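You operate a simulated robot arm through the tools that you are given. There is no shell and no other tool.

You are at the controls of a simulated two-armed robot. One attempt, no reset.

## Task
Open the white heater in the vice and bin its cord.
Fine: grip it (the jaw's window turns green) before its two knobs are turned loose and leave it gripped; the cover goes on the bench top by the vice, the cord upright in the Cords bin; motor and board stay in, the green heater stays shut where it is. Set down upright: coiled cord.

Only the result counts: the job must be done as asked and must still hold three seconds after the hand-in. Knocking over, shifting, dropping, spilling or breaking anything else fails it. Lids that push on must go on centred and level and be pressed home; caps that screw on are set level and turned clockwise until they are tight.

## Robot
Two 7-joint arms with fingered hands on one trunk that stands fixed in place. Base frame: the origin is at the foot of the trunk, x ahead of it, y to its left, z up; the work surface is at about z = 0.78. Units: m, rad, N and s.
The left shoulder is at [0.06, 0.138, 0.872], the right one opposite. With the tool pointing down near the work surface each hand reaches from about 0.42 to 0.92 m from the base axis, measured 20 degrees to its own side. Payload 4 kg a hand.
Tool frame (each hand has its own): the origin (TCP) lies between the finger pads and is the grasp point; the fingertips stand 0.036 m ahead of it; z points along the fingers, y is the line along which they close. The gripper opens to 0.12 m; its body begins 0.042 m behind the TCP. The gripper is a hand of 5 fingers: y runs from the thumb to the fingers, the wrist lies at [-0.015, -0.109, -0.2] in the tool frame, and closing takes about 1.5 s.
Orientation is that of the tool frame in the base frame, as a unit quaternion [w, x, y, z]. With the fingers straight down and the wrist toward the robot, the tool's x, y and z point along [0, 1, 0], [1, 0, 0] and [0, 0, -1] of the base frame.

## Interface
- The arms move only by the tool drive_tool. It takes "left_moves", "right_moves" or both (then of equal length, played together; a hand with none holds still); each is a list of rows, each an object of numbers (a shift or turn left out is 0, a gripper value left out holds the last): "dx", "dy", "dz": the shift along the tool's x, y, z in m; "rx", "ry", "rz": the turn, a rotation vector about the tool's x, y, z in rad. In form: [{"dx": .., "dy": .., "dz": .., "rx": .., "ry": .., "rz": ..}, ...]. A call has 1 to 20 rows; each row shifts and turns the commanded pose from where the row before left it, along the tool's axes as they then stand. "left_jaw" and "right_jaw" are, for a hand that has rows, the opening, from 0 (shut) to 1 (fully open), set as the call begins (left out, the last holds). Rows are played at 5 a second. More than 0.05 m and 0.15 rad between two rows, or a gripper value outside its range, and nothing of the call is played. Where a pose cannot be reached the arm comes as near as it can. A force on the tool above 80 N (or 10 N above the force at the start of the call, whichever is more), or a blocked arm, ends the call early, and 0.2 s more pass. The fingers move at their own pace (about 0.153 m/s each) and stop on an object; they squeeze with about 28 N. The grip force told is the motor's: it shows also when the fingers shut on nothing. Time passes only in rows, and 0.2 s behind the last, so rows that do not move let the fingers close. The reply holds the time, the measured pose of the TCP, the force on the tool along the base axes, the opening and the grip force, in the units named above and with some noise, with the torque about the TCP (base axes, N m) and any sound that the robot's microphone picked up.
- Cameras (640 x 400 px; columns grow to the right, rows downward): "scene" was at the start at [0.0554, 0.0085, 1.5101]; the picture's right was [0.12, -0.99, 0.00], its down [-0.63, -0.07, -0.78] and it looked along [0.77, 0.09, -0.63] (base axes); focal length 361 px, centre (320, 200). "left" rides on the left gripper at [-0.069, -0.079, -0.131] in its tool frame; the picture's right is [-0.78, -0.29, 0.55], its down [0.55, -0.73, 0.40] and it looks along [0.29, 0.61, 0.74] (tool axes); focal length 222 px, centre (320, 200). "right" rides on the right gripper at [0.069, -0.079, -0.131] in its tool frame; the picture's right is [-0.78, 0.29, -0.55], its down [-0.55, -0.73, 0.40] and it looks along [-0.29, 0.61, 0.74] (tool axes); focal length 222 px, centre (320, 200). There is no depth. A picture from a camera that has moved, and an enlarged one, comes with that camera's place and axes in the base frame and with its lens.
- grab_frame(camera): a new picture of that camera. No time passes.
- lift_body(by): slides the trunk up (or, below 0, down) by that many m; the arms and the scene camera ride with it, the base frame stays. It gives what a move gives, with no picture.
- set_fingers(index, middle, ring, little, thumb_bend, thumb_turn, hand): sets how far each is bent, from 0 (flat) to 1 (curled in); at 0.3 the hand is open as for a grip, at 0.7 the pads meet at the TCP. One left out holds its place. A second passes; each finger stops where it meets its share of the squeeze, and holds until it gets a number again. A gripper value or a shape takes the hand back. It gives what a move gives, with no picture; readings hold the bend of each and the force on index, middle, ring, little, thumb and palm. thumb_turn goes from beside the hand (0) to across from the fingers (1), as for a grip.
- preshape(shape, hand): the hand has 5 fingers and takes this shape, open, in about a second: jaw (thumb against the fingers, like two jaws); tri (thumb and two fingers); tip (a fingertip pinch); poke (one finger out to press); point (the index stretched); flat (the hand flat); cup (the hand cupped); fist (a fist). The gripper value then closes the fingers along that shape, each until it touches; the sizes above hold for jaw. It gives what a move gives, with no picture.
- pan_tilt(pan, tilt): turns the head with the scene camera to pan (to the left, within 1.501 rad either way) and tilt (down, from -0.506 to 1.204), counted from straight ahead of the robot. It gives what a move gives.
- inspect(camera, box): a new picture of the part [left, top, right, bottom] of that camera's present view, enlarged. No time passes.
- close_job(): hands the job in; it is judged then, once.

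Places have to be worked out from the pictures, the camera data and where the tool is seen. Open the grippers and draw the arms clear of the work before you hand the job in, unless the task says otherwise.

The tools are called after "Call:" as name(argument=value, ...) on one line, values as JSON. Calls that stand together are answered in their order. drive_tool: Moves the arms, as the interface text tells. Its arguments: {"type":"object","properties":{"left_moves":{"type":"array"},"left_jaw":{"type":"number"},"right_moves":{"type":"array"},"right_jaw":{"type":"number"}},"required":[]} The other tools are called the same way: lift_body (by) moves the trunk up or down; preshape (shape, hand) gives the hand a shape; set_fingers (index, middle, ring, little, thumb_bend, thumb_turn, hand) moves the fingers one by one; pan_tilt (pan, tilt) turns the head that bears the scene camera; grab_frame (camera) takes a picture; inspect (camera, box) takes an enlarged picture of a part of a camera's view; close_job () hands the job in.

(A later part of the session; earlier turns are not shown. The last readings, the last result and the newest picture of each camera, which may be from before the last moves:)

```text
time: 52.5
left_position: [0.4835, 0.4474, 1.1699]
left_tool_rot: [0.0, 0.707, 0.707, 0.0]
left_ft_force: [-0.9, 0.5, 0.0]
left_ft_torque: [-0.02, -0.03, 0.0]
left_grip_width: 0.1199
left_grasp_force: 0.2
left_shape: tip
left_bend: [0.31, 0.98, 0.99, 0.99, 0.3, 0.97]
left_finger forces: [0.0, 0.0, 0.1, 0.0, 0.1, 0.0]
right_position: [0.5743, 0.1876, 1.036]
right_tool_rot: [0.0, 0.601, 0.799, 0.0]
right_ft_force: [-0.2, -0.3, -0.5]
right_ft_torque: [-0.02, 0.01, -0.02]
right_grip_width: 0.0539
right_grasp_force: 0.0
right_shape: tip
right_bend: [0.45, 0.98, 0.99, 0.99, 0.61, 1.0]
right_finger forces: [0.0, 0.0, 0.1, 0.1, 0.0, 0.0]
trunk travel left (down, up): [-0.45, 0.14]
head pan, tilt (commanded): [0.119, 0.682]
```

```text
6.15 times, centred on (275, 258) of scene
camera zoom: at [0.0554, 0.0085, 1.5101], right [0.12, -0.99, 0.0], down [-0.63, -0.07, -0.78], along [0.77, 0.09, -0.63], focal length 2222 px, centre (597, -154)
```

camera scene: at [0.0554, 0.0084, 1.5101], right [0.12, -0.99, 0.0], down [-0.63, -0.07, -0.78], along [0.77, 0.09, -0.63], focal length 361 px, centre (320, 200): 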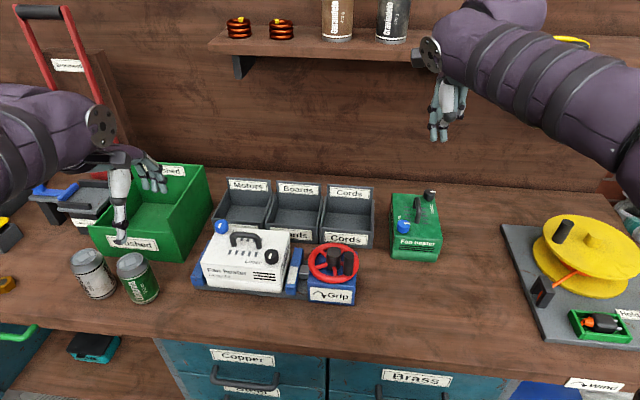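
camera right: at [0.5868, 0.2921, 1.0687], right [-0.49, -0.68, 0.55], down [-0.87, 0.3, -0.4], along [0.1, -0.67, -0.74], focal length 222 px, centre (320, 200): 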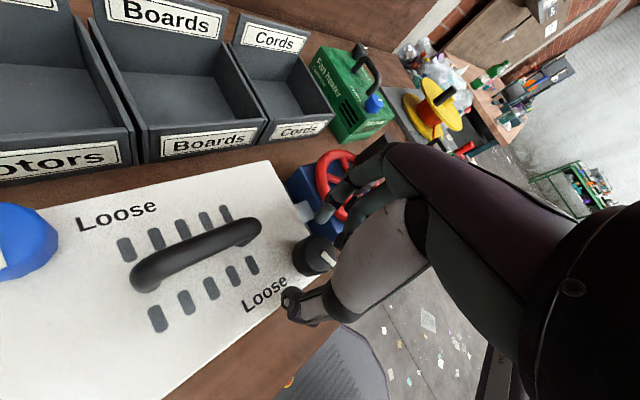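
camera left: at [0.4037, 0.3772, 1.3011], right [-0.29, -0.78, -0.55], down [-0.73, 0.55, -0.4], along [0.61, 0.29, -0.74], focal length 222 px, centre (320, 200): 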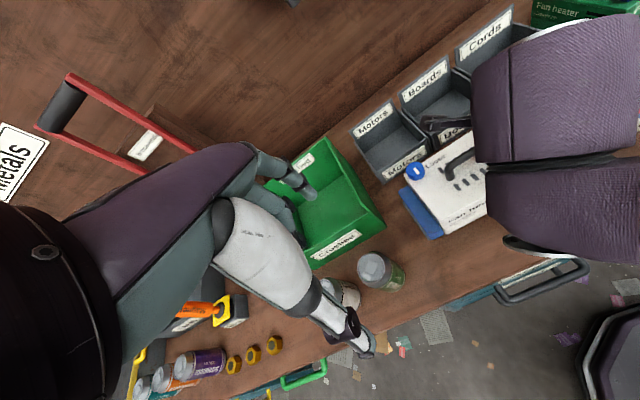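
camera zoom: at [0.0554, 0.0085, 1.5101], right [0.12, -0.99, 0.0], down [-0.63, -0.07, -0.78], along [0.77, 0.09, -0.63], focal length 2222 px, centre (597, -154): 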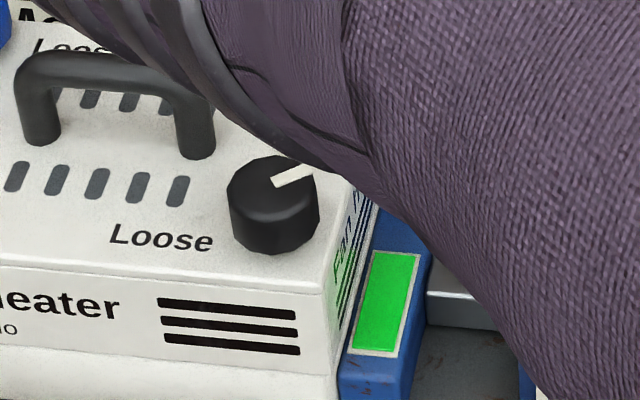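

The mark now points to about −44°, i.e. some 120° counter-clockwise from the start, still no stop or click. I take a third bite, gripping 2 mm lower and turning slower.

Call:
drive_tool(right_moves=[{"rz": 0.14}, {"rz": 0.14}, {"rz": 0.14}, {"rz": 0.14}, {"rz": 0.14}, {"rz": 0.14}, {"rz": 0.14}, {"rz": 0.14}, {"rz": 0.14}, {"dz": 0.04}, {"dz": 0.035}, {"dz": 0.015}, {"dz": 0.012}, {}], right_jaw=0.5)

Call:
drive_tool(right_moves=[{}, {}, {}, {}, {}, {}, {}], right_jaw=0.0)

Call:
drive_tool(right_moves=[{"rz": -0.1}, {"rz": -0.1}, {"rz": -0.1}, {"rz": -0.1}, {"rz": -0.1}, {"rz": -0.1}])

Call:
inspect(camera="scene", box=[210, 210, 310, 290])

Call:
drive_tool(right_moves=[{"rz": -0.1}, {"rz": -0.1}, {"rz": -0.1}, {"rz": -0.1}, {"rz": -0.1}, {"rz": -0.1}, {"rz": -0.06}])

Call:
inspect(camera="left", box=[470, 100, 570, 200])

```text
time: 55.5
left_position: [0.4826, 0.4482, 1.1703]
left_tool_rot: [0.001, 0.707, 0.707, -0.001]
left_ft_force: [-0.1, -1.0, 0.0]
left_ft_torque: [0.01, -0.02, -0.02]
left_grip_width: 0.1196
left_grasp_force: 0.1
left_shape: tip
left_bend: [0.31, 0.98, 0.99, 0.99, 0.3, 0.97]
left_finger forces: [0.0, 0.1, 0.0, 0.1, 0.1, 0.0]
right_position: [0.5746, 0.1884, 0.9356]
right_tool_rot: [0.0, 0.957, 0.292, 0.0]
right_ft_force: [0.5, 0.2, 0.9]
right_ft_torque: [-0.01, -0.01, 0.02]
right_grip_width: 0.0597
right_grasp_force: 0.1
right_shape: tip
right_bend: [0.43, 0.98, 0.99, 0.99, 0.56, 1.0]
right_finger forces: [0.0, 0.0, 0.0, 0.0, 0.1, 0.0]
trunk travel left (down, up): [-0.45, 0.14]
head pan, tilt (commanded): [0.119, 0.682]
```

```text
time: 57.1
left_position: [0.4847, 0.4484, 1.1707]
left_tool_rot: [0.0, 0.707, 0.707, 0.0]
left_ft_force: [0.1, 0.0, -0.3]
left_ft_torque: [0.02, 0.01, 0.04]
left_grip_width: 0.1198
left_grasp_force: 0.1
left_shape: tip
left_bend: [0.31, 0.98, 0.99, 0.99, 0.3, 0.97]
left_finger forces: [0.1, 0.0, 0.1, 0.1, 0.1, 0.1]
right_position: [0.5749, 0.1887, 0.9363]
right_tool_rot: [0.0, 0.956, 0.292, -0.001]
right_ft_force: [3.5, 2.4, -0.5]
right_ft_torque: [0.08, -0.08, 0.0]
right_grip_width: 0.0243
right_grasp_force: 28.3
right_shape: tip
right_bend: [0.6, 1.0, 1.0, 1.0, 0.69, 1.0]
right_finger forces: [24.8, 0.0, 0.0, 0.0, 23.8, 0.0]
trunk travel left (down, up): [-0.45, 0.14]
head pan, tilt (commanded): [0.119, 0.682]
```

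```text
time: 58.5
left_position: [0.4828, 0.4473, 1.1708]
left_tool_rot: [-0.001, 0.706, 0.708, 0.0]
left_ft_force: [-0.4, -0.6, -0.4]
left_ft_torque: [-0.05, 0.03, 0.0]
left_grip_width: 0.1197
left_grasp_force: 0.0
left_shape: tip
left_bend: [0.31, 0.98, 0.99, 0.99, 0.3, 0.97]
left_finger forces: [0.0, 0.1, 0.0, 0.0, 0.0, 0.1]
right_position: [0.5734, 0.1884, 0.9344]
right_tool_rot: [0.001, 0.828, 0.561, 0.0]
right_ft_force: [0.1, -1.1, 7.0]
right_ft_torque: [-0.01, 0.05, -0.07]
right_grip_width: 0.0242
right_grasp_force: 28.0
right_shape: tip
right_bend: [0.6, 1.0, 1.0, 1.0, 0.7, 0.98]
right_finger forces: [24.0, 0.0, 0.2, 0.1, 27.0, 0.0]
trunk travel left (down, up): [-0.45, 0.14]
head pan, tilt (commanded): [0.119, 0.682]
```

```text
5.00 times, centred on (260, 250) of scene
camera zoom: at [0.055, 0.0084, 1.5102], right [0.12, -0.99, 0.0], down [-0.63, -0.07, -0.78], along [0.77, 0.09, -0.63], focal length 1805 px, centre (620, -50)
```

zoom: 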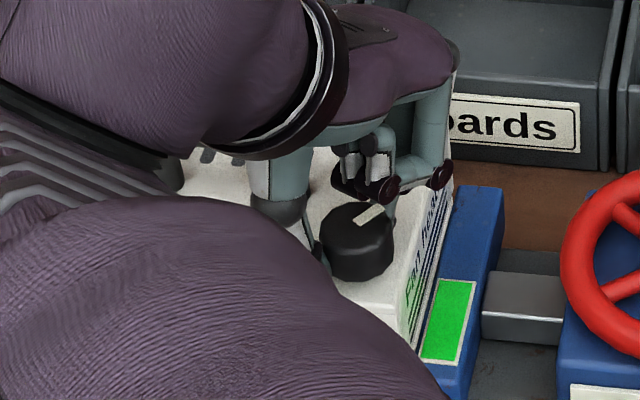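

```text
time: 60.1
left_position: [0.4834, 0.4491, 1.1688]
left_tool_rot: [0.0, 0.707, 0.707, 0.0]
left_ft_force: [0.1, 0.5, -0.2]
left_ft_torque: [-0.02, -0.02, 0.0]
left_grip_width: 0.1199
left_grasp_force: 0.1
left_shape: tip
left_bend: [0.31, 0.98, 0.99, 0.99, 0.3, 0.97]
left_finger forces: [0.0, 0.1, 0.1, 0.0, 0.1, 0.0]
right_position: [0.5734, 0.1885, 0.9351]
right_tool_rot: [0.0, 0.6, 0.8, 0.001]
right_ft_force: [1.2, -0.1, 1.6]
right_ft_torque: [0.01, -0.03, -0.07]
right_grip_width: 0.021
right_grasp_force: 28.3
right_shape: tip
right_bend: [0.61, 1.0, 1.0, 1.0, 0.72, 0.94]
right_finger forces: [22.9, 0.0, 0.1, 0.1, 25.6, 0.1]
trunk travel left (down, up): [-0.45, 0.14]
head pan, tilt (commanded): [0.119, 0.682]
```

```text
4.00 times, centred on (520, 150) of left
camera zoom: at [0.4038, 0.3777, 1.3008], right [-0.29, -0.79, -0.55], down [-0.74, 0.55, -0.4], along [0.61, 0.29, -0.74], focal length 888 px, centre (-480, 400)
```

zoom: 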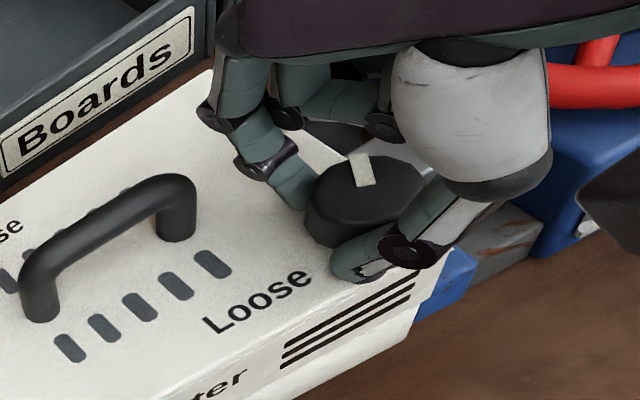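

The knob moved another 35° or so (some slip), mark now near −9°. I release and look for any change before deciding on further turns.

Call:
drive_tool(right_moves=[{}, {}, {}, {}, {"dz": -0.03}, {"dz": -0.04}, {"dz": -0.03}], right_jaw=0.45)

Call:
inspect(camera="left", box=[470, 100, 570, 200])

Call:
inspect(camera="right", box=[180, 180, 340, 310])

Call:
inspect(camera="scene", box=[240, 225, 310, 290])

```text
time: 61.7
left_position: [0.4821, 0.4474, 1.1712]
left_tool_rot: [-0.001, 0.707, 0.707, 0.0]
left_ft_force: [-0.1, -0.6, 0.5]
left_ft_torque: [-0.01, 0.02, 0.03]
left_grip_width: 0.1198
left_grasp_force: 0.1
left_shape: tip
left_bend: [0.31, 0.98, 0.99, 0.99, 0.3, 0.97]
left_finger forces: [0.0, 0.0, 0.0, 0.0, 0.0, 0.0]
right_position: [0.574, 0.1858, 1.0349]
right_tool_rot: [0.0, 0.601, 0.799, 0.0]
right_ft_force: [-0.1, -0.1, -0.5]
right_ft_torque: [0.01, 0.03, -0.02]
right_grip_width: 0.0541
right_grasp_force: 0.1
right_shape: tip
right_bend: [0.45, 0.98, 0.99, 0.99, 0.61, 1.0]
right_finger forces: [0.0, 0.0, 0.1, 0.0, 0.1, 0.0]
trunk travel left (down, up): [-0.45, 0.14]
head pan, tilt (commanded): [0.119, 0.682]
```

```text
4.00 times, centred on (520, 150) of left
camera zoom: at [0.4035, 0.3769, 1.3012], right [-0.29, -0.78, -0.55], down [-0.73, 0.55, -0.4], along [0.61, 0.29, -0.74], focal length 888 px, centre (-480, 400)
```

zoom: 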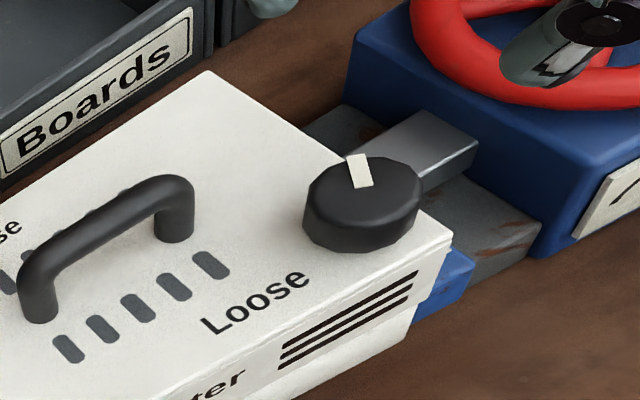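

```text
3.08 times, centred on (260, 245) of right
camera zoom: at [0.4784, 0.2322, 1.1665], right [0.5, -0.67, 0.55], down [-0.55, -0.73, -0.4], along [0.67, -0.11, -0.74], focal length 684 px, centre (505, 62)
```

zoom: 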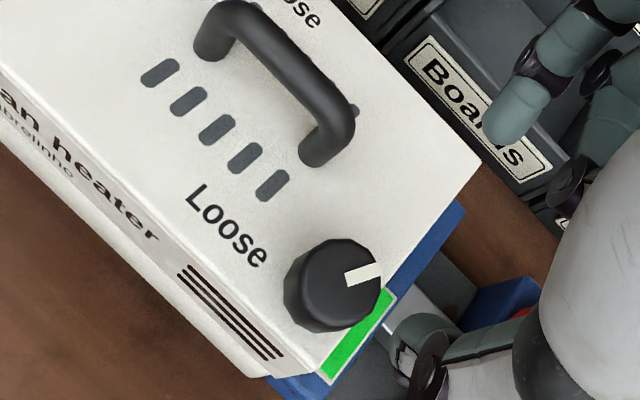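

```text
6.15 times, centred on (275, 258) of scene
camera zoom: at [0.0552, 0.0083, 1.5101], right [0.12, -0.99, 0.0], down [-0.63, -0.07, -0.78], along [0.77, 0.09, -0.63], focal length 2222 px, centre (597, -154)
```

zoom: 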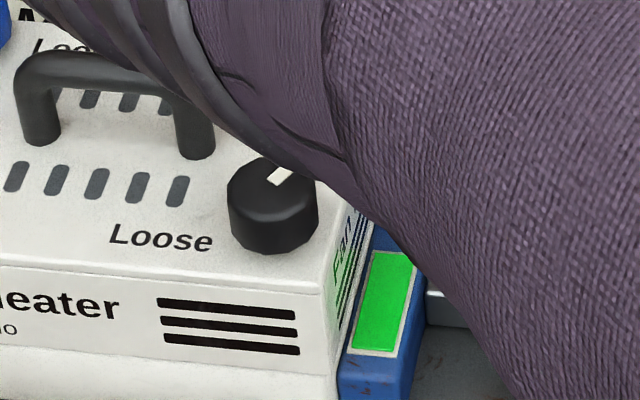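

The mark is near −15°, about 150° counter-clockwise in total. One more bite will show whether it has come to its stop.

Call:
drive_tool(right_moves=[{"rz": 0.14}, {"rz": 0.14}, {"rz": 0.14}, {"rz": 0.14}, {"rz": 0.14}, {"rz": 0.14}, {"rz": 0.14}, {"rz": 0.14}, {"rz": 0.14}, {"rz": 0.14}, {"rz": 0.14, "dy": -0.0015}, {"dz": 0.04}, {"dz": 0.035}, {"dz": 0.015}, {"dz": 0.0105}, {}], right_jaw=0.5)

Call:
drive_tool(right_moves=[{}, {}, {}, {}, {}, {}, {}], right_jaw=0.0)

Call:
inspect(camera="scene", box=[210, 210, 310, 290])

Call:
drive_tool(right_moves=[{"rz": -0.1}, {"rz": -0.1}, {"rz": -0.1}, {"rz": -0.1}, {"rz": -0.1}, {"rz": -0.1}])

Call:
inspect(camera="scene", box=[210, 210, 310, 290])

```text
time: 65.1
left_position: [0.4833, 0.4475, 1.1709]
left_tool_rot: [0.0, 0.707, 0.707, 0.001]
left_ft_force: [0.3, 1.1, 0.3]
left_ft_torque: [0.0, 0.01, 0.02]
left_grip_width: 0.1198
left_grasp_force: 0.1
left_shape: tip
left_bend: [0.31, 0.98, 0.99, 0.99, 0.3, 0.97]
left_finger forces: [0.0, 0.0, 0.0, 0.1, 0.0, 0.1]
right_position: [0.5716, 0.1895, 0.9337]
right_tool_rot: [0.0, 0.988, 0.155, 0.0]
right_ft_force: [0.4, -0.1, 1.5]
right_ft_torque: [0.02, 0.04, 0.03]
right_grip_width: 0.06
right_grasp_force: 0.0
right_shape: tip
right_bend: [0.43, 0.98, 0.99, 0.99, 0.56, 1.0]
right_finger forces: [0.0, 0.0, 0.0, 0.0, 0.6, 0.0]
trunk travel left (down, up): [-0.45, 0.14]
head pan, tilt (commanded): [0.119, 0.682]
```

```text
time: 66.7
left_position: [0.484, 0.4475, 1.1704]
left_tool_rot: [0.0, 0.707, 0.707, -0.001]
left_ft_force: [0.8, 0.3, -0.1]
left_ft_torque: [-0.01, -0.03, 0.02]
left_grip_width: 0.1198
left_grasp_force: 0.0
left_shape: tip
left_bend: [0.31, 0.98, 0.99, 0.99, 0.3, 0.97]
left_finger forces: [0.0, 0.1, 0.0, 0.0, 0.0, 0.0]
right_position: [0.5727, 0.1884, 0.9339]
right_tool_rot: [0.0, 0.988, 0.155, 0.0]
right_ft_force: [3.9, -6.9, 0.5]
right_ft_torque: [-0.51, -0.19, -0.07]
right_grip_width: 0.0281
right_grasp_force: 28.3
right_shape: tip
right_bend: [0.57, 1.0, 1.0, 1.0, 0.7, 1.0]
right_finger forces: [25.9, 0.1, 0.0, 0.0, 19.3, 0.0]
trunk travel left (down, up): [-0.45, 0.14]
head pan, tilt (commanded): [0.119, 0.682]
```

```text
5.00 times, centred on (260, 250) of scene
camera zoom: at [0.0557, 0.0078, 1.5102], right [0.12, -0.99, 0.0], down [-0.63, -0.07, -0.78], along [0.77, 0.09, -0.63], focal length 1805 px, centre (620, -50)
```

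zoom: 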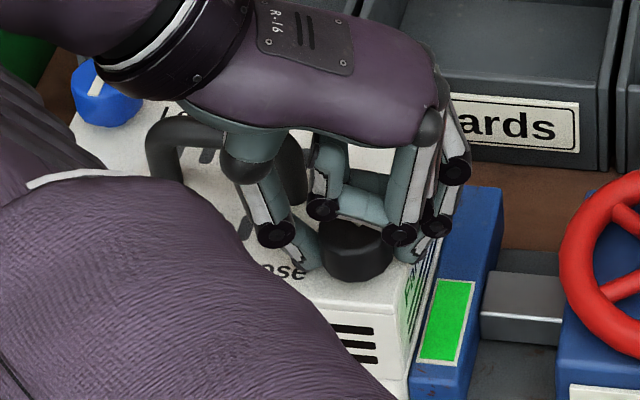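

```text
time: 68.1
left_position: [0.4829, 0.4448, 1.1712]
left_tool_rot: [0.0, 0.708, 0.707, 0.001]
left_ft_force: [0.2, -0.7, 0.2]
left_ft_torque: [0.01, 0.03, -0.01]
left_grip_width: 0.1199
left_grasp_force: 0.1
left_shape: tip
left_bend: [0.31, 0.98, 0.99, 0.99, 0.3, 0.97]
left_finger forces: [0.1, 0.0, 0.1, 0.0, 0.0, 0.0]
right_position: [0.5707, 0.1832, 0.9356]
right_tool_rot: [0.003, 0.899, 0.437, -0.004]
right_ft_force: [-21.8, -28.6, -1.0]
right_ft_torque: [-1.53, 0.8, -1.43]
right_grip_width: 0.0254
right_grasp_force: 27.9
right_shape: tip
right_bend: [0.57, 1.0, 1.0, 1.0, 0.7, 0.94]
right_finger forces: [55.1, 0.1, 0.1, 0.1, 26.0, 0.0]
trunk travel left (down, up): [-0.45, 0.14]
head pan, tilt (commanded): [0.119, 0.682]
```

```text
5.00 times, centred on (260, 250) of scene
camera zoom: at [0.0534, 0.0053, 1.5102], right [0.12, -0.99, 0.0], down [-0.63, -0.07, -0.78], along [0.77, 0.09, -0.63], focal length 1805 px, centre (620, -50)
```

zoom: 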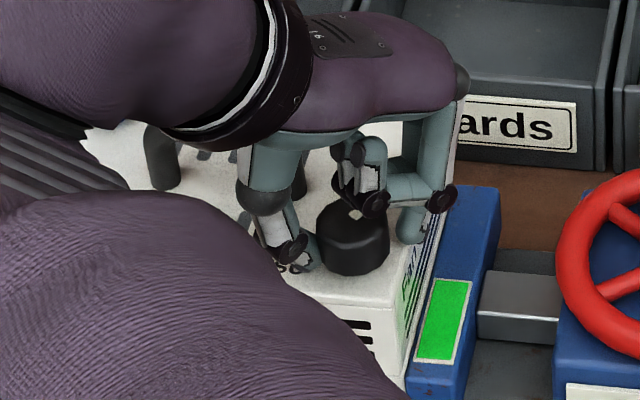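

The index has jammed on something near the heater's right edge (55 N). I open the fingers right away and look.

Call:
drive_tool(right_moves=[{"rz": 0.1}, {"rz": 0.1}, {}, {}], right_jaw=0.5)

Call:
inspect(camera="scene", box=[200, 200, 320, 300])

Call:
inspect(camera="right", box=[200, 140, 400, 320])

Call:
grab_frame(camera="left")

```text
time: 69.1
left_position: [0.4836, 0.4489, 1.1705]
left_tool_rot: [0.001, 0.707, 0.707, -0.001]
left_ft_force: [0.4, 0.1, 0.3]
left_ft_torque: [0.01, 0.02, 0.01]
left_grip_width: 0.12
left_grasp_force: 0.1
left_shape: tip
left_bend: [0.31, 0.98, 0.99, 0.99, 0.3, 0.97]
left_finger forces: [0.0, 0.1, 0.0, 0.1, 0.0, 0.0]
right_position: [0.5727, 0.1899, 0.9358]
right_tool_rot: [0.0, 0.937, 0.349, 0.0]
right_ft_force: [-0.7, 0.0, 0.3]
right_ft_torque: [0.02, 0.0, -0.02]
right_grip_width: 0.0601
right_grasp_force: 0.0
right_shape: tip
right_bend: [0.43, 0.98, 0.99, 0.99, 0.56, 1.0]
right_finger forces: [0.1, 0.0, 0.1, 0.0, 0.0, 0.1]
trunk travel left (down, up): [-0.45, 0.14]
head pan, tilt (commanded): [0.119, 0.682]
```

```text
4.00 times, centred on (260, 250) of scene
camera zoom: at [0.0555, 0.0086, 1.5101], right [0.12, -0.99, 0.0], down [-0.63, -0.07, -0.78], along [0.77, 0.09, -0.63], focal length 1444 px, centre (560, 0)
```

zoom: 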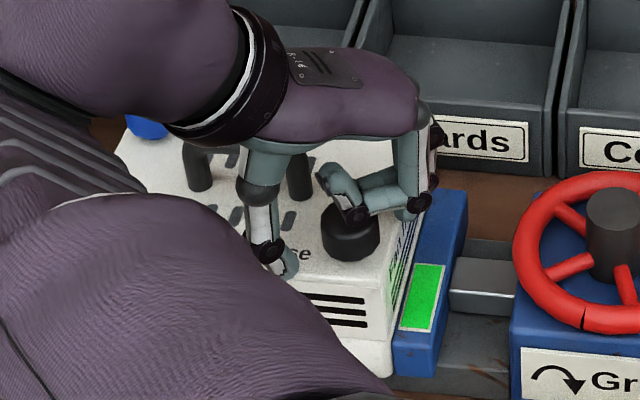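

```text
2.22 times, centred on (300, 230) of right
camera zoom: at [0.5733, 0.2963, 1.0665], right [-0.4, -0.73, 0.55], down [-0.9, 0.2, -0.4], along [0.18, -0.65, -0.74], focal length 494 px, centre (364, 133)
```

zoom: 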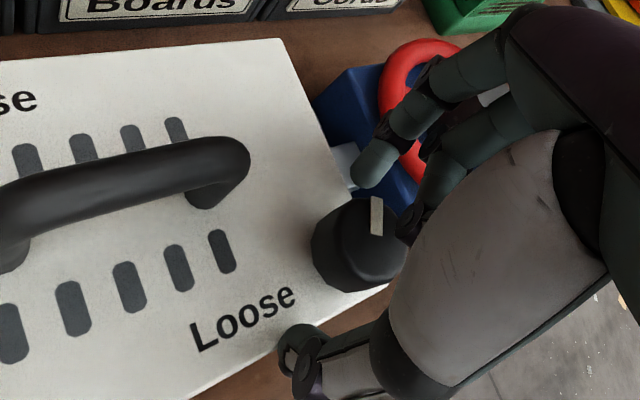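

```text
taken
camera left: at [0.4037, 0.3774, 1.3011], right [-0.29, -0.78, -0.55], down [-0.73, 0.55, -0.4], along [0.61, 0.29, -0.74], focal length 222 px, centre (320, 200)
```

left: 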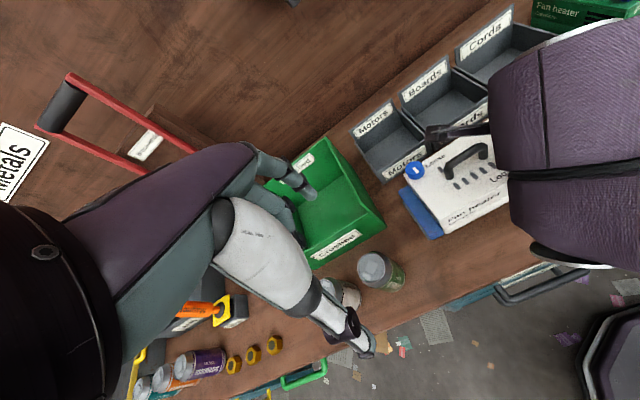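

Nothing is disturbed (heater level, green window). To tell a real stop from a finger jam, I raise slightly to 0.9375, re-grip at about −56° and turn again while watching torque.

Call:
drive_tool(right_moves=[{"dz": -0.003, "rz": 0.12}, {"rz": 0.12}, {}], right_jaw=0.5)

Call:
inspect(camera="right", box=[220, 180, 360, 320])

Call:
drive_tool(right_moves=[{}, {}, {}, {}, {}, {}, {}], right_jaw=0.0)

Call:
drive_tool(right_moves=[{"rz": -0.1}, {"rz": -0.1}, {"rz": -0.1}, {"rz": -0.1}, {"rz": -0.1}])

Call:
inspect(camera="scene", box=[210, 210, 310, 290])

```text
time: 69.9
left_position: [0.482, 0.4478, 1.1693]
left_tool_rot: [0.0, 0.708, 0.706, 0.0]
left_ft_force: [0.1, 0.5, -0.5]
left_ft_torque: [0.0, 0.02, -0.03]
left_grip_width: 0.1201
left_grasp_force: 0.1
left_shape: tip
left_bend: [0.31, 0.98, 0.99, 0.99, 0.3, 0.97]
left_finger forces: [0.0, 0.0, 0.1, 0.0, 0.1, 0.0]
right_position: [0.5725, 0.1893, 0.9386]
right_tool_rot: [0.001, 0.973, 0.232, 0.0]
right_ft_force: [0.3, -0.3, 0.7]
right_ft_torque: [0.01, 0.02, 0.01]
right_grip_width: 0.0597
right_grasp_force: 0.0
right_shape: tip
right_bend: [0.43, 0.98, 0.99, 0.99, 0.56, 1.0]
right_finger forces: [0.1, 0.1, 0.0, 0.1, 0.0, 0.1]
trunk travel left (down, up): [-0.45, 0.14]
head pan, tilt (commanded): [0.119, 0.682]
```

```text
2.86 times, centred on (290, 250) of right
camera zoom: at [0.5987, 0.292, 1.0695], right [-0.57, -0.61, 0.55], down [-0.82, 0.41, -0.4], along [0.02, -0.68, -0.74], focal length 635 px, centre (406, 57)
```

zoom: 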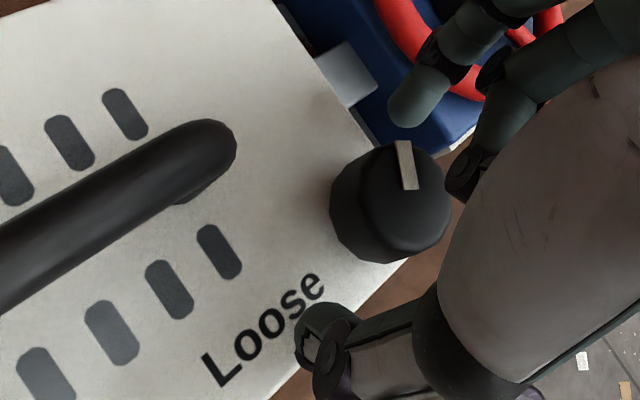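

```text
time: 71.5
left_position: [0.4835, 0.4479, 1.1701]
left_tool_rot: [0.0, 0.707, 0.707, 0.0]
left_ft_force: [-0.7, -0.4, -0.2]
left_ft_torque: [-0.07, -0.01, -0.01]
left_grip_width: 0.1198
left_grasp_force: 0.1
left_shape: tip
left_bend: [0.31, 0.98, 0.99, 0.99, 0.3, 0.97]
left_finger forces: [0.0, 0.0, 0.0, 0.0, 0.0, 0.0]
right_position: [0.5738, 0.1887, 0.937]
right_tool_rot: [0.001, 0.972, 0.234, 0.001]
right_ft_force: [1.8, 0.4, -0.5]
right_ft_torque: [-0.03, -0.03, -0.01]
right_grip_width: 0.0251
right_grasp_force: 28.2
right_shape: tip
right_bend: [0.57, 1.0, 1.0, 1.0, 0.7, 1.0]
right_finger forces: [25.3, 0.0, 0.0, 0.0, 24.5, 0.1]
trunk travel left (down, up): [-0.45, 0.14]
head pan, tilt (commanded): [0.119, 0.682]
```

```text
time: 72.7
left_position: [0.4827, 0.4479, 1.1693]
left_tool_rot: [0.0, 0.707, 0.707, 0.001]
left_ft_force: [0.0, 0.4, 0.0]
left_ft_torque: [0.02, 0.0, 0.01]
left_grip_width: 0.1201
left_grasp_force: 0.0
left_shape: tip
left_bend: [0.31, 0.98, 0.99, 0.99, 0.3, 0.97]
left_finger forces: [0.1, 0.0, 0.0, 0.1, 0.1, 0.0]
right_position: [0.5734, 0.1899, 0.9382]
right_tool_rot: [0.0, 0.884, 0.467, 0.0]
right_ft_force: [-8.2, -6.8, -0.5]
right_ft_torque: [-0.17, 0.17, -0.27]
right_grip_width: 0.0235
right_grasp_force: 27.9
right_shape: tip
right_bend: [0.58, 1.0, 1.0, 1.0, 0.71, 0.98]
right_finger forces: [22.8, 0.1, 0.0, 0.0, 25.1, 0.0]
trunk travel left (down, up): [-0.45, 0.14]
head pan, tilt (commanded): [0.119, 0.682]
```

```text
5.00 times, centred on (260, 250) of scene
camera zoom: at [0.0547, 0.0079, 1.5102], right [0.12, -0.99, 0.0], down [-0.63, -0.07, -0.78], along [0.77, 0.09, -0.63], focal length 1805 px, centre (620, -50)
```

zoom: 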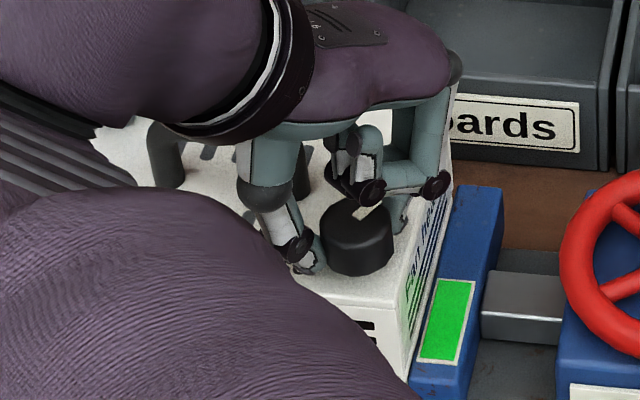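

Torque has grown to about 0.27 N·m, unlike the free turning before. I check whether the mark moved this time.

Call:
drive_tool(right_moves=[{}, {}, {}, {}, {"dz": -0.03}, {"dz": -0.04}, {"dz": -0.03}], right_jaw=0.5)

Call:
inspect(camera="right", box=[180, 180, 340, 310])

Call:
inspect(camera="scene", box=[240, 225, 310, 290])

```text
time: 74.3
left_position: [0.4821, 0.447, 1.1703]
left_tool_rot: [0.0, 0.707, 0.707, 0.0]
left_ft_force: [-0.2, 0.1, -0.6]
left_ft_torque: [0.04, 0.02, 0.02]
left_grip_width: 0.1199
left_grasp_force: 0.1
left_shape: tip
left_bend: [0.31, 0.98, 0.99, 0.99, 0.3, 0.97]
left_finger forces: [0.0, 0.1, 0.1, 0.0, 0.1, 0.0]
right_position: [0.5733, 0.19, 1.0374]
right_tool_rot: [0.001, 0.884, 0.468, 0.0]
right_ft_force: [-1.2, 0.9, -0.7]
right_ft_torque: [-0.01, 0.0, 0.0]
right_grip_width: 0.0597
right_grasp_force: 0.0
right_shape: tip
right_bend: [0.43, 0.98, 0.99, 0.99, 0.56, 1.0]
right_finger forces: [0.0, 0.0, 0.0, 0.0, 0.1, 0.0]
trunk travel left (down, up): [-0.45, 0.14]
head pan, tilt (commanded): [0.119, 0.682]
```

```text
3.08 times, centred on (260, 245) of right
camera zoom: at [0.5477, 0.2927, 1.169], right [-0.2, -0.81, 0.55], down [-0.92, -0.04, -0.4], along [0.34, -0.58, -0.74], focal length 684 px, centre (505, 62)
```

zoom: 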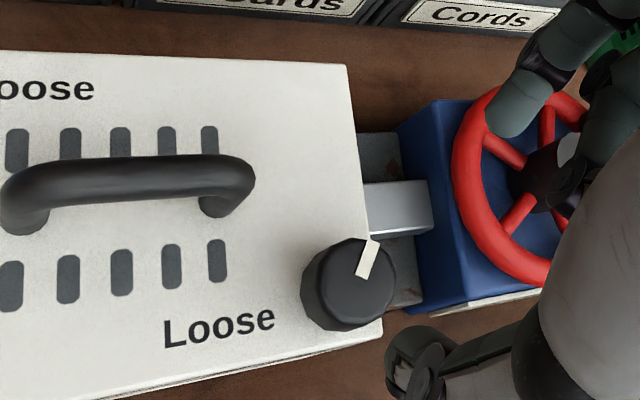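

```text
6.15 times, centred on (275, 258) of scene
camera zoom: at [0.0553, 0.0084, 1.5101], right [0.12, -0.99, 0.0], down [-0.63, -0.07, -0.78], along [0.77, 0.09, -0.63], focal length 2222 px, centre (597, -154)
```

zoom: 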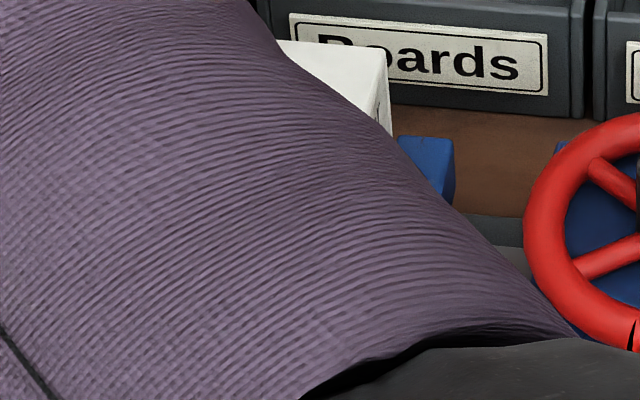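

The mark stays at −28°: the knob has reached its counter-clockwise stop (about 125° of travel), so the black one is loose. I clear the right arm away and turn to the blue knob with the left hand.

Call:
drive_tool(right_moves=[{"dz": -0.03, "rz": -0.12}, {"dz": -0.03, "rz": -0.12}, {"dz": -0.03, "rz": -0.12}, {"rz": -0.12}, {"rz": -0.115}, {"dx": -0.045, "dy": 0.005}, {"dx": -0.045, "dy": 0.005}, {"dx": -0.045, "dy": 0.005}, {"dx": -0.045, "dy": 0.005}, {"dx": -0.045, "dy": 0.01}, {"dx": -0.045, "dy": 0.01}, {"dx": -0.045, "dy": 0.01}, {}])

Call:
inspect(camera="scene", box=[180, 180, 380, 315])

Call:
inspect(camera="left", box=[380, 80, 640, 260])

```text
time: 77.1
left_position: [0.4833, 0.4483, 1.1705]
left_tool_rot: [0.0, 0.707, 0.707, 0.0]
left_ft_force: [-0.2, 0.0, 0.5]
left_ft_torque: [0.01, 0.02, -0.02]
left_grip_width: 0.1197
left_grasp_force: 0.0
left_shape: tip
left_bend: [0.31, 0.98, 0.99, 0.99, 0.3, 0.97]
left_finger forces: [0.0, 0.0, 0.1, 0.1, 0.0, 0.0]
right_position: [0.6209, -0.1256, 1.1267]
right_tool_rot: [0.001, 0.708, 0.707, 0.0]
right_ft_force: [0.5, -0.1, 0.1]
right_ft_torque: [0.01, -0.02, -0.02]
right_grip_width: 0.0599
right_grasp_force: 0.1
right_shape: tip
right_bend: [0.43, 0.98, 0.99, 0.99, 0.56, 1.0]
right_finger forces: [0.0, 0.0, 0.1, 0.0, 0.0, 0.0]
trunk travel left (down, up): [-0.45, 0.14]
head pan, tilt (commanded): [0.119, 0.682]
```

```text
2.96 times, centred on (280, 248) of scene
camera zoom: at [0.0553, 0.0089, 1.5101], right [0.12, -0.99, 0.0], down [-0.63, -0.07, -0.78], along [0.77, 0.09, -0.63], focal length 1070 px, centre (438, 59)
```

zoom: 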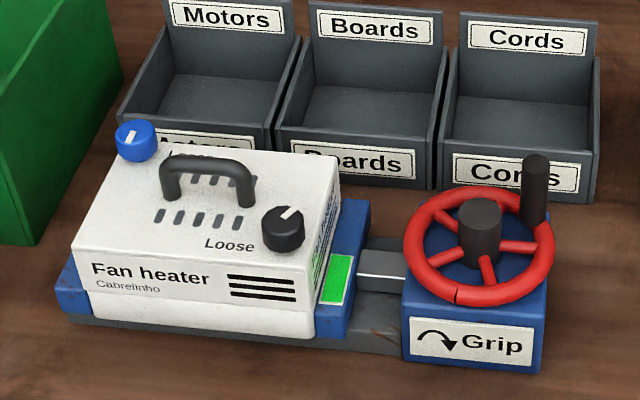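

```text
2.22 times, centred on (510, 170) of left
camera zoom: at [0.4036, 0.3775, 1.301], right [-0.29, -0.79, -0.55], down [-0.74, 0.55, -0.4], along [0.61, 0.29, -0.74], focal length 494 px, centre (-102, 267)
```

zoom: 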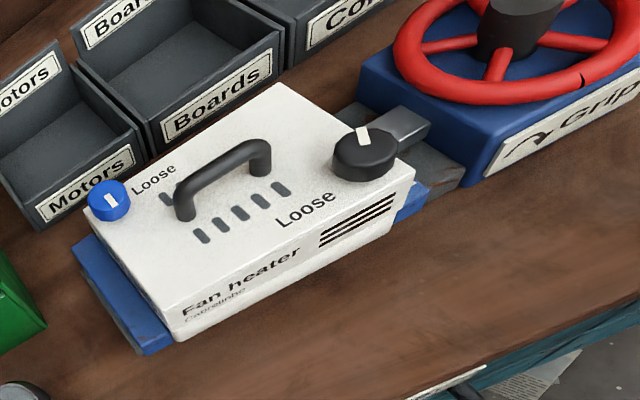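

Blue knob is at about [0.653, 0.326, 0.916]. I carry the left hand above it and pre-turn it clockwise by 75°, so one long counter-clockwise stroke keeps the thumb off the heater's handle.

Call:
drive_tool(left_moves=[{"dx": -0.0203, "dy": 0.0283, "dz": 0.02}, {"dx": -0.0203, "dy": 0.0283, "dz": 0.02}, {"dx": -0.0203, "dy": 0.0283, "dz": 0.02}, {"dx": -0.0203, "dy": 0.0283, "dz": 0.02}, {"dx": -0.0203, "dy": 0.0283, "dz": 0.02}, {"dx": -0.0203, "dy": 0.0283, "dz": 0.02}, {"rz": 0.131}, {"rz": 0.131}, {"rz": 0.131}, {"rz": 0.131}, {"rz": 0.131}, {"rz": 0.131}, {"rz": 0.131}, {"rz": 0.131}, {"rz": 0.131}, {"rz": 0.131}, {}], left_jaw=0.5)

Call:
grab_frame(camera="left")

Call:
inspect(camera="scene", box=[130, 140, 330, 300])

Call:
grab_frame(camera="right")

```text
time: 80.7
left_position: [0.6534, 0.3271, 1.0508]
left_tool_rot: [0.001, 0.992, 0.129, 0.001]
left_ft_force: [0.2, -0.6, -0.7]
left_ft_torque: [0.0, 0.03, 0.01]
left_grip_width: 0.0606
left_grasp_force: 0.0
left_shape: tip
left_bend: [0.43, 0.98, 0.99, 0.99, 0.56, 1.0]
left_finger forces: [0.1, 0.1, 0.0, 0.0, 0.0, 0.1]
right_position: [0.6211, -0.1267, 1.126]
right_tool_rot: [0.0, 0.708, 0.706, -0.001]
right_ft_force: [0.7, -0.3, -0.9]
right_ft_torque: [0.02, -0.02, -0.02]
right_grip_width: 0.0598
right_grasp_force: 0.0
right_shape: tip
right_bend: [0.43, 0.98, 0.99, 0.99, 0.56, 1.0]
right_finger forces: [0.0, 0.1, 0.1, 0.0, 0.0, 0.0]
trunk travel left (down, up): [-0.45, 0.14]
head pan, tilt (commanded): [0.119, 0.682]
```

```text
taken
camera left: at [0.5649, 0.3848, 1.1814], right [-0.83, 0.08, -0.55], down [0.34, 0.85, -0.4], along [0.43, -0.52, -0.74], focal length 222 px, centre (320, 200)
```

left: 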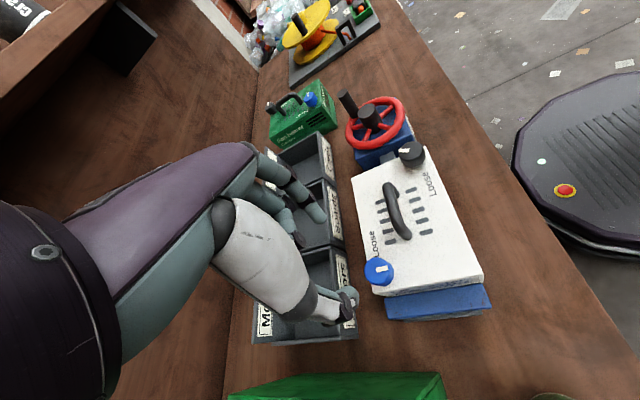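

```text
2.50 times, centred on (230, 220) of scene
camera zoom: at [0.0554, 0.0085, 1.5102], right [0.12, -0.99, 0.0], down [-0.63, -0.07, -0.78], along [0.77, 0.09, -0.63], focal length 903 px, centre (545, 150)
```

zoom: 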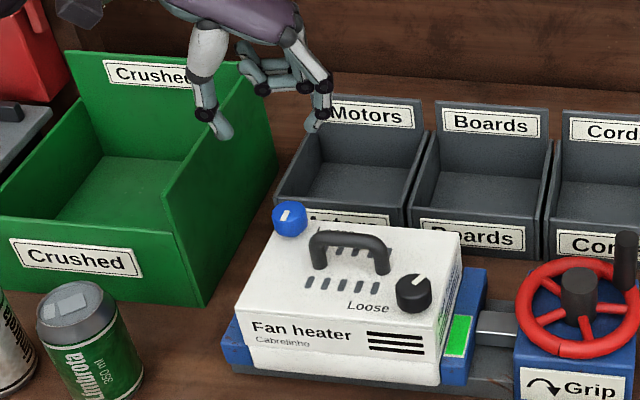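

```text
taken
camera right: at [0.542, -0.0555, 1.2573], right [0.29, -0.79, 0.55], down [-0.74, -0.55, -0.4], along [0.61, -0.29, -0.74], focal length 222 px, centre (320, 200)
```

right: 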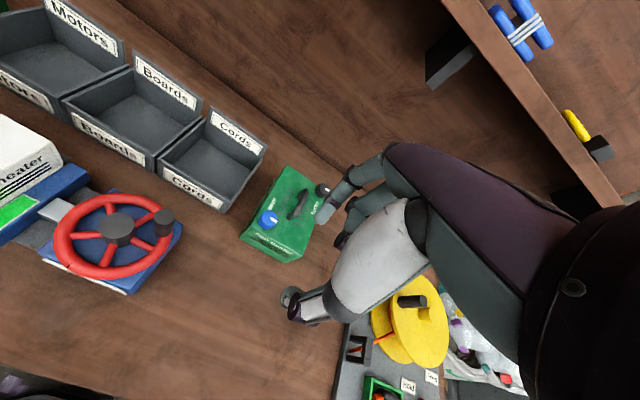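

The fingertips straddle the knob's spot nicely (midpoint [0.652, 0.327]). I descend to 0.9375.

Call:
drive_tool(left_moves=[{"dz": 0.04, "dx": -0.0015}, {"dz": 0.04}, {"dz": 0.02}, {"dz": 0.0125}, {}])

Call:
inspect(camera="scene", box=[170, 180, 270, 260])

Call:
inspect(camera="left", box=[240, 150, 480, 340])

```text
time: 81.9
left_position: [0.6522, 0.3278, 0.9375]
left_tool_rot: [0.001, 0.992, 0.129, 0.0]
left_ft_force: [0.2, -0.7, 0.1]
left_ft_torque: [-0.01, 0.01, 0.01]
left_grip_width: 0.0603
left_grasp_force: 0.1
left_shape: tip
left_bend: [0.43, 0.98, 0.99, 0.99, 0.56, 1.0]
left_finger forces: [0.0, 0.1, 0.0, 0.0, 0.0, 0.1]
right_position: [0.6209, -0.1253, 1.1253]
right_tool_rot: [0.0, 0.708, 0.706, -0.001]
right_ft_force: [-0.5, -0.7, -0.2]
right_ft_torque: [0.04, 0.02, 0.01]
right_grip_width: 0.0598
right_grasp_force: 0.1
right_shape: tip
right_bend: [0.43, 0.98, 0.99, 0.99, 0.56, 1.0]
right_finger forces: [0.0, 0.0, 0.1, 0.0, 0.0, 0.0]
trunk travel left (down, up): [-0.45, 0.14]
head pan, tilt (commanded): [0.119, 0.682]
```

```text
5.00 times, centred on (220, 220) of scene
camera zoom: at [0.0555, 0.0085, 1.5101], right [0.12, -0.99, 0.0], down [-0.63, -0.07, -0.78], along [0.77, 0.09, -0.63], focal length 1805 px, centre (820, 100)
```

zoom: 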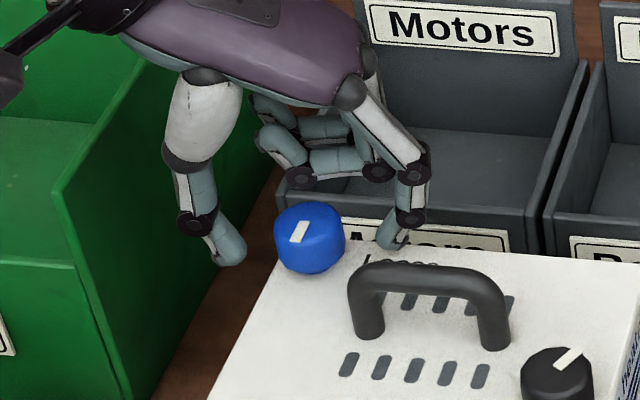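

```text
2.11 times, centred on (360, 245) of left
camera zoom: at [0.5642, 0.3851, 1.0687], right [-0.83, 0.08, -0.55], down [0.34, 0.85, -0.4], along [0.43, -0.52, -0.74], focal length 468 px, centre (236, 105)
```

zoom: 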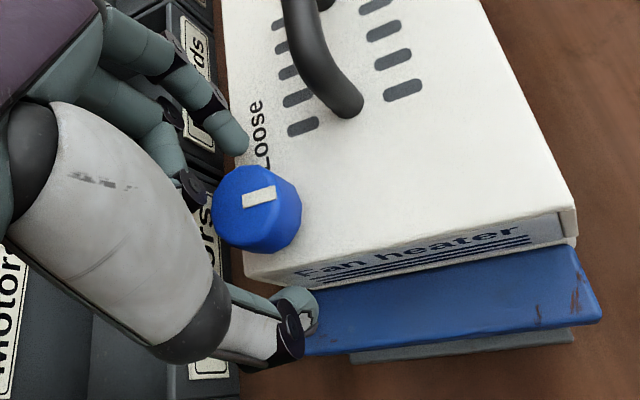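

The knob sits between index and thumb. I close and then turn counter-clockwise slowly.

Call:
drive_tool(left_moves=[{}, {}, {}, {}, {}, {}, {}], left_jaw=0.0)

Call:
drive_tool(left_moves=[{"rz": -0.1}, {"rz": -0.1}, {"rz": -0.1}, {"rz": -0.1}, {"rz": -0.1}])

Call:
inspect(camera="scene", box=[170, 180, 270, 260])

Call:
inspect(camera="left", box=[240, 150, 480, 340])

```text
time: 83.5
left_position: [0.6527, 0.3278, 0.9375]
left_tool_rot: [0.0, 0.992, 0.13, 0.001]
left_ft_force: [2.6, 1.6, -1.8]
left_ft_torque: [-0.01, -0.06, 0.02]
left_grip_width: 0.0253
left_grasp_force: 27.9
left_shape: tip
left_bend: [0.57, 1.0, 1.0, 1.0, 0.69, 1.0]
left_finger forces: [24.9, 0.0, 0.1, 0.0, 25.0, 0.0]
right_position: [0.6229, -0.127, 1.1263]
right_tool_rot: [0.0, 0.709, 0.705, -0.001]
right_ft_force: [-0.2, -0.1, -0.2]
right_ft_torque: [0.0, 0.01, -0.03]
right_grip_width: 0.0598
right_grasp_force: 0.0
right_shape: tip
right_bend: [0.43, 0.98, 0.99, 0.99, 0.56, 1.0]
right_finger forces: [0.1, 0.0, 0.0, 0.0, 0.0, 0.0]
trunk travel left (down, up): [-0.45, 0.14]
head pan, tilt (commanded): [0.119, 0.682]
```

```text
time: 84.7
left_position: [0.6504, 0.3277, 0.9379]
left_tool_rot: [-0.001, 0.928, 0.371, 0.0]
left_ft_force: [-4.1, -1.6, 0.6]
left_ft_torque: [-0.07, 0.1, -0.12]
left_grip_width: 0.0257
left_grasp_force: 27.8
left_shape: tip
left_bend: [0.57, 1.0, 1.0, 1.0, 0.69, 1.0]
left_finger forces: [25.4, 0.0, 0.1, 0.0, 27.3, 0.0]
right_position: [0.6223, -0.1251, 1.1251]
right_tool_rot: [0.0, 0.709, 0.706, -0.001]
right_ft_force: [0.2, 0.2, 0.1]
right_ft_torque: [0.01, 0.02, 0.0]
right_grip_width: 0.0599
right_grasp_force: 0.0
right_shape: tip
right_bend: [0.43, 0.98, 0.99, 0.99, 0.56, 1.0]
right_finger forces: [0.1, 0.0, 0.0, 0.0, 0.0, 0.0]
trunk travel left (down, up): [-0.45, 0.14]
head pan, tilt (commanded): [0.119, 0.682]
```

```text
5.00 times, centred on (220, 220) of scene
camera zoom: at [0.0552, 0.0082, 1.5102], right [0.12, -0.99, 0.0], down [-0.63, -0.07, -0.78], along [0.77, 0.09, -0.63], focal length 1805 px, centre (820, 100)
```

zoom: 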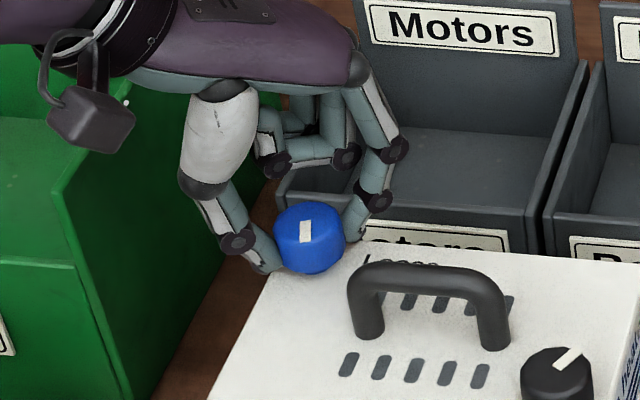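

```text
2.11 times, centred on (360, 245) of left
camera zoom: at [0.5463, 0.3359, 1.0685], right [-0.77, -0.33, -0.55], down [-0.11, 0.91, -0.4], along [0.63, -0.25, -0.74], focal length 468 px, centre (236, 105)
```

zoom: 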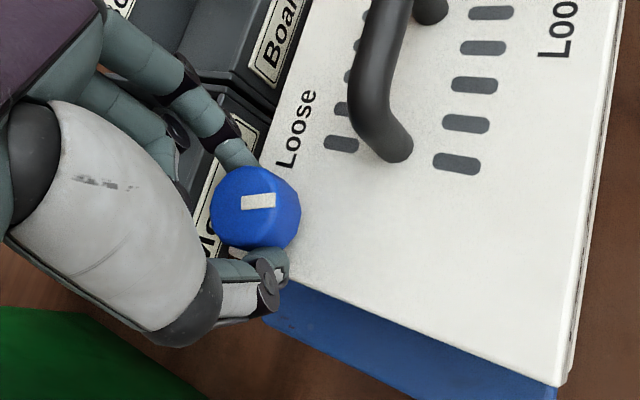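

The knob is following (with some slip). I continue the stroke.

Call:
drive_tool(left_moves=[{"rz": -0.1}, {"rz": -0.1}, {"rz": -0.1}, {"rz": -0.1}, {"rz": -0.1}, {"rz": -0.1}, {"rz": -0.1}, {"rz": -0.1}, {"rz": -0.1}, {"rz": -0.1}])

Call:
inspect(camera="scene", box=[170, 180, 270, 260])

Call:
inspect(camera="left", box=[240, 150, 480, 340])

```text
time: 86.9
left_position: [0.6512, 0.3267, 0.9374]
left_tool_rot: [0.001, 0.638, 0.77, 0.0]
left_ft_force: [-0.8, -1.7, 3.2]
left_ft_torque: [-0.05, 0.01, -0.08]
left_grip_width: 0.0249
left_grasp_force: 28.2
left_shape: tip
left_bend: [0.58, 1.0, 1.0, 1.0, 0.69, 1.0]
left_finger forces: [27.1, 0.1, 0.0, 0.0, 28.6, 0.0]
right_position: [0.6213, -0.1267, 1.1266]
right_tool_rot: [0.001, 0.708, 0.706, 0.001]
right_ft_force: [0.2, 0.3, 0.1]
right_ft_torque: [0.02, 0.01, -0.01]
right_grip_width: 0.0597
right_grasp_force: 0.1
right_shape: tip
right_bend: [0.43, 0.98, 0.99, 0.99, 0.56, 1.0]
right_finger forces: [0.0, 0.0, 0.1, 0.0, 0.1, 0.0]
trunk travel left (down, up): [-0.45, 0.14]
head pan, tilt (commanded): [0.119, 0.682]
```

```text
5.00 times, centred on (220, 220) of scene
camera zoom: at [0.0554, 0.0081, 1.5102], right [0.12, -0.99, 0.0], down [-0.63, -0.07, -0.78], along [0.77, 0.09, -0.63], focal length 1805 px, centre (820, 100)
```

zoom: 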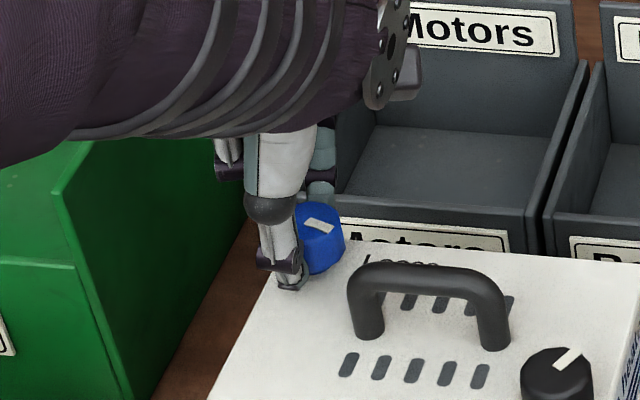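

```text
2.11 times, centred on (360, 245) of left
camera zoom: at [0.5862, 0.2422, 1.0683], right [-0.14, -0.83, -0.55], down [-0.83, 0.4, -0.4], along [0.55, 0.4, -0.74], focal length 468 px, centre (236, 105)
```

zoom: 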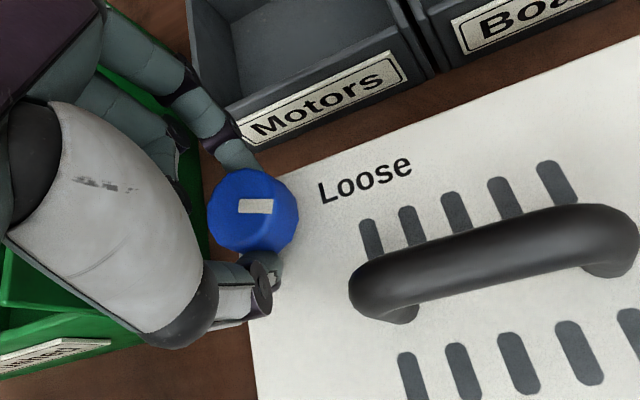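

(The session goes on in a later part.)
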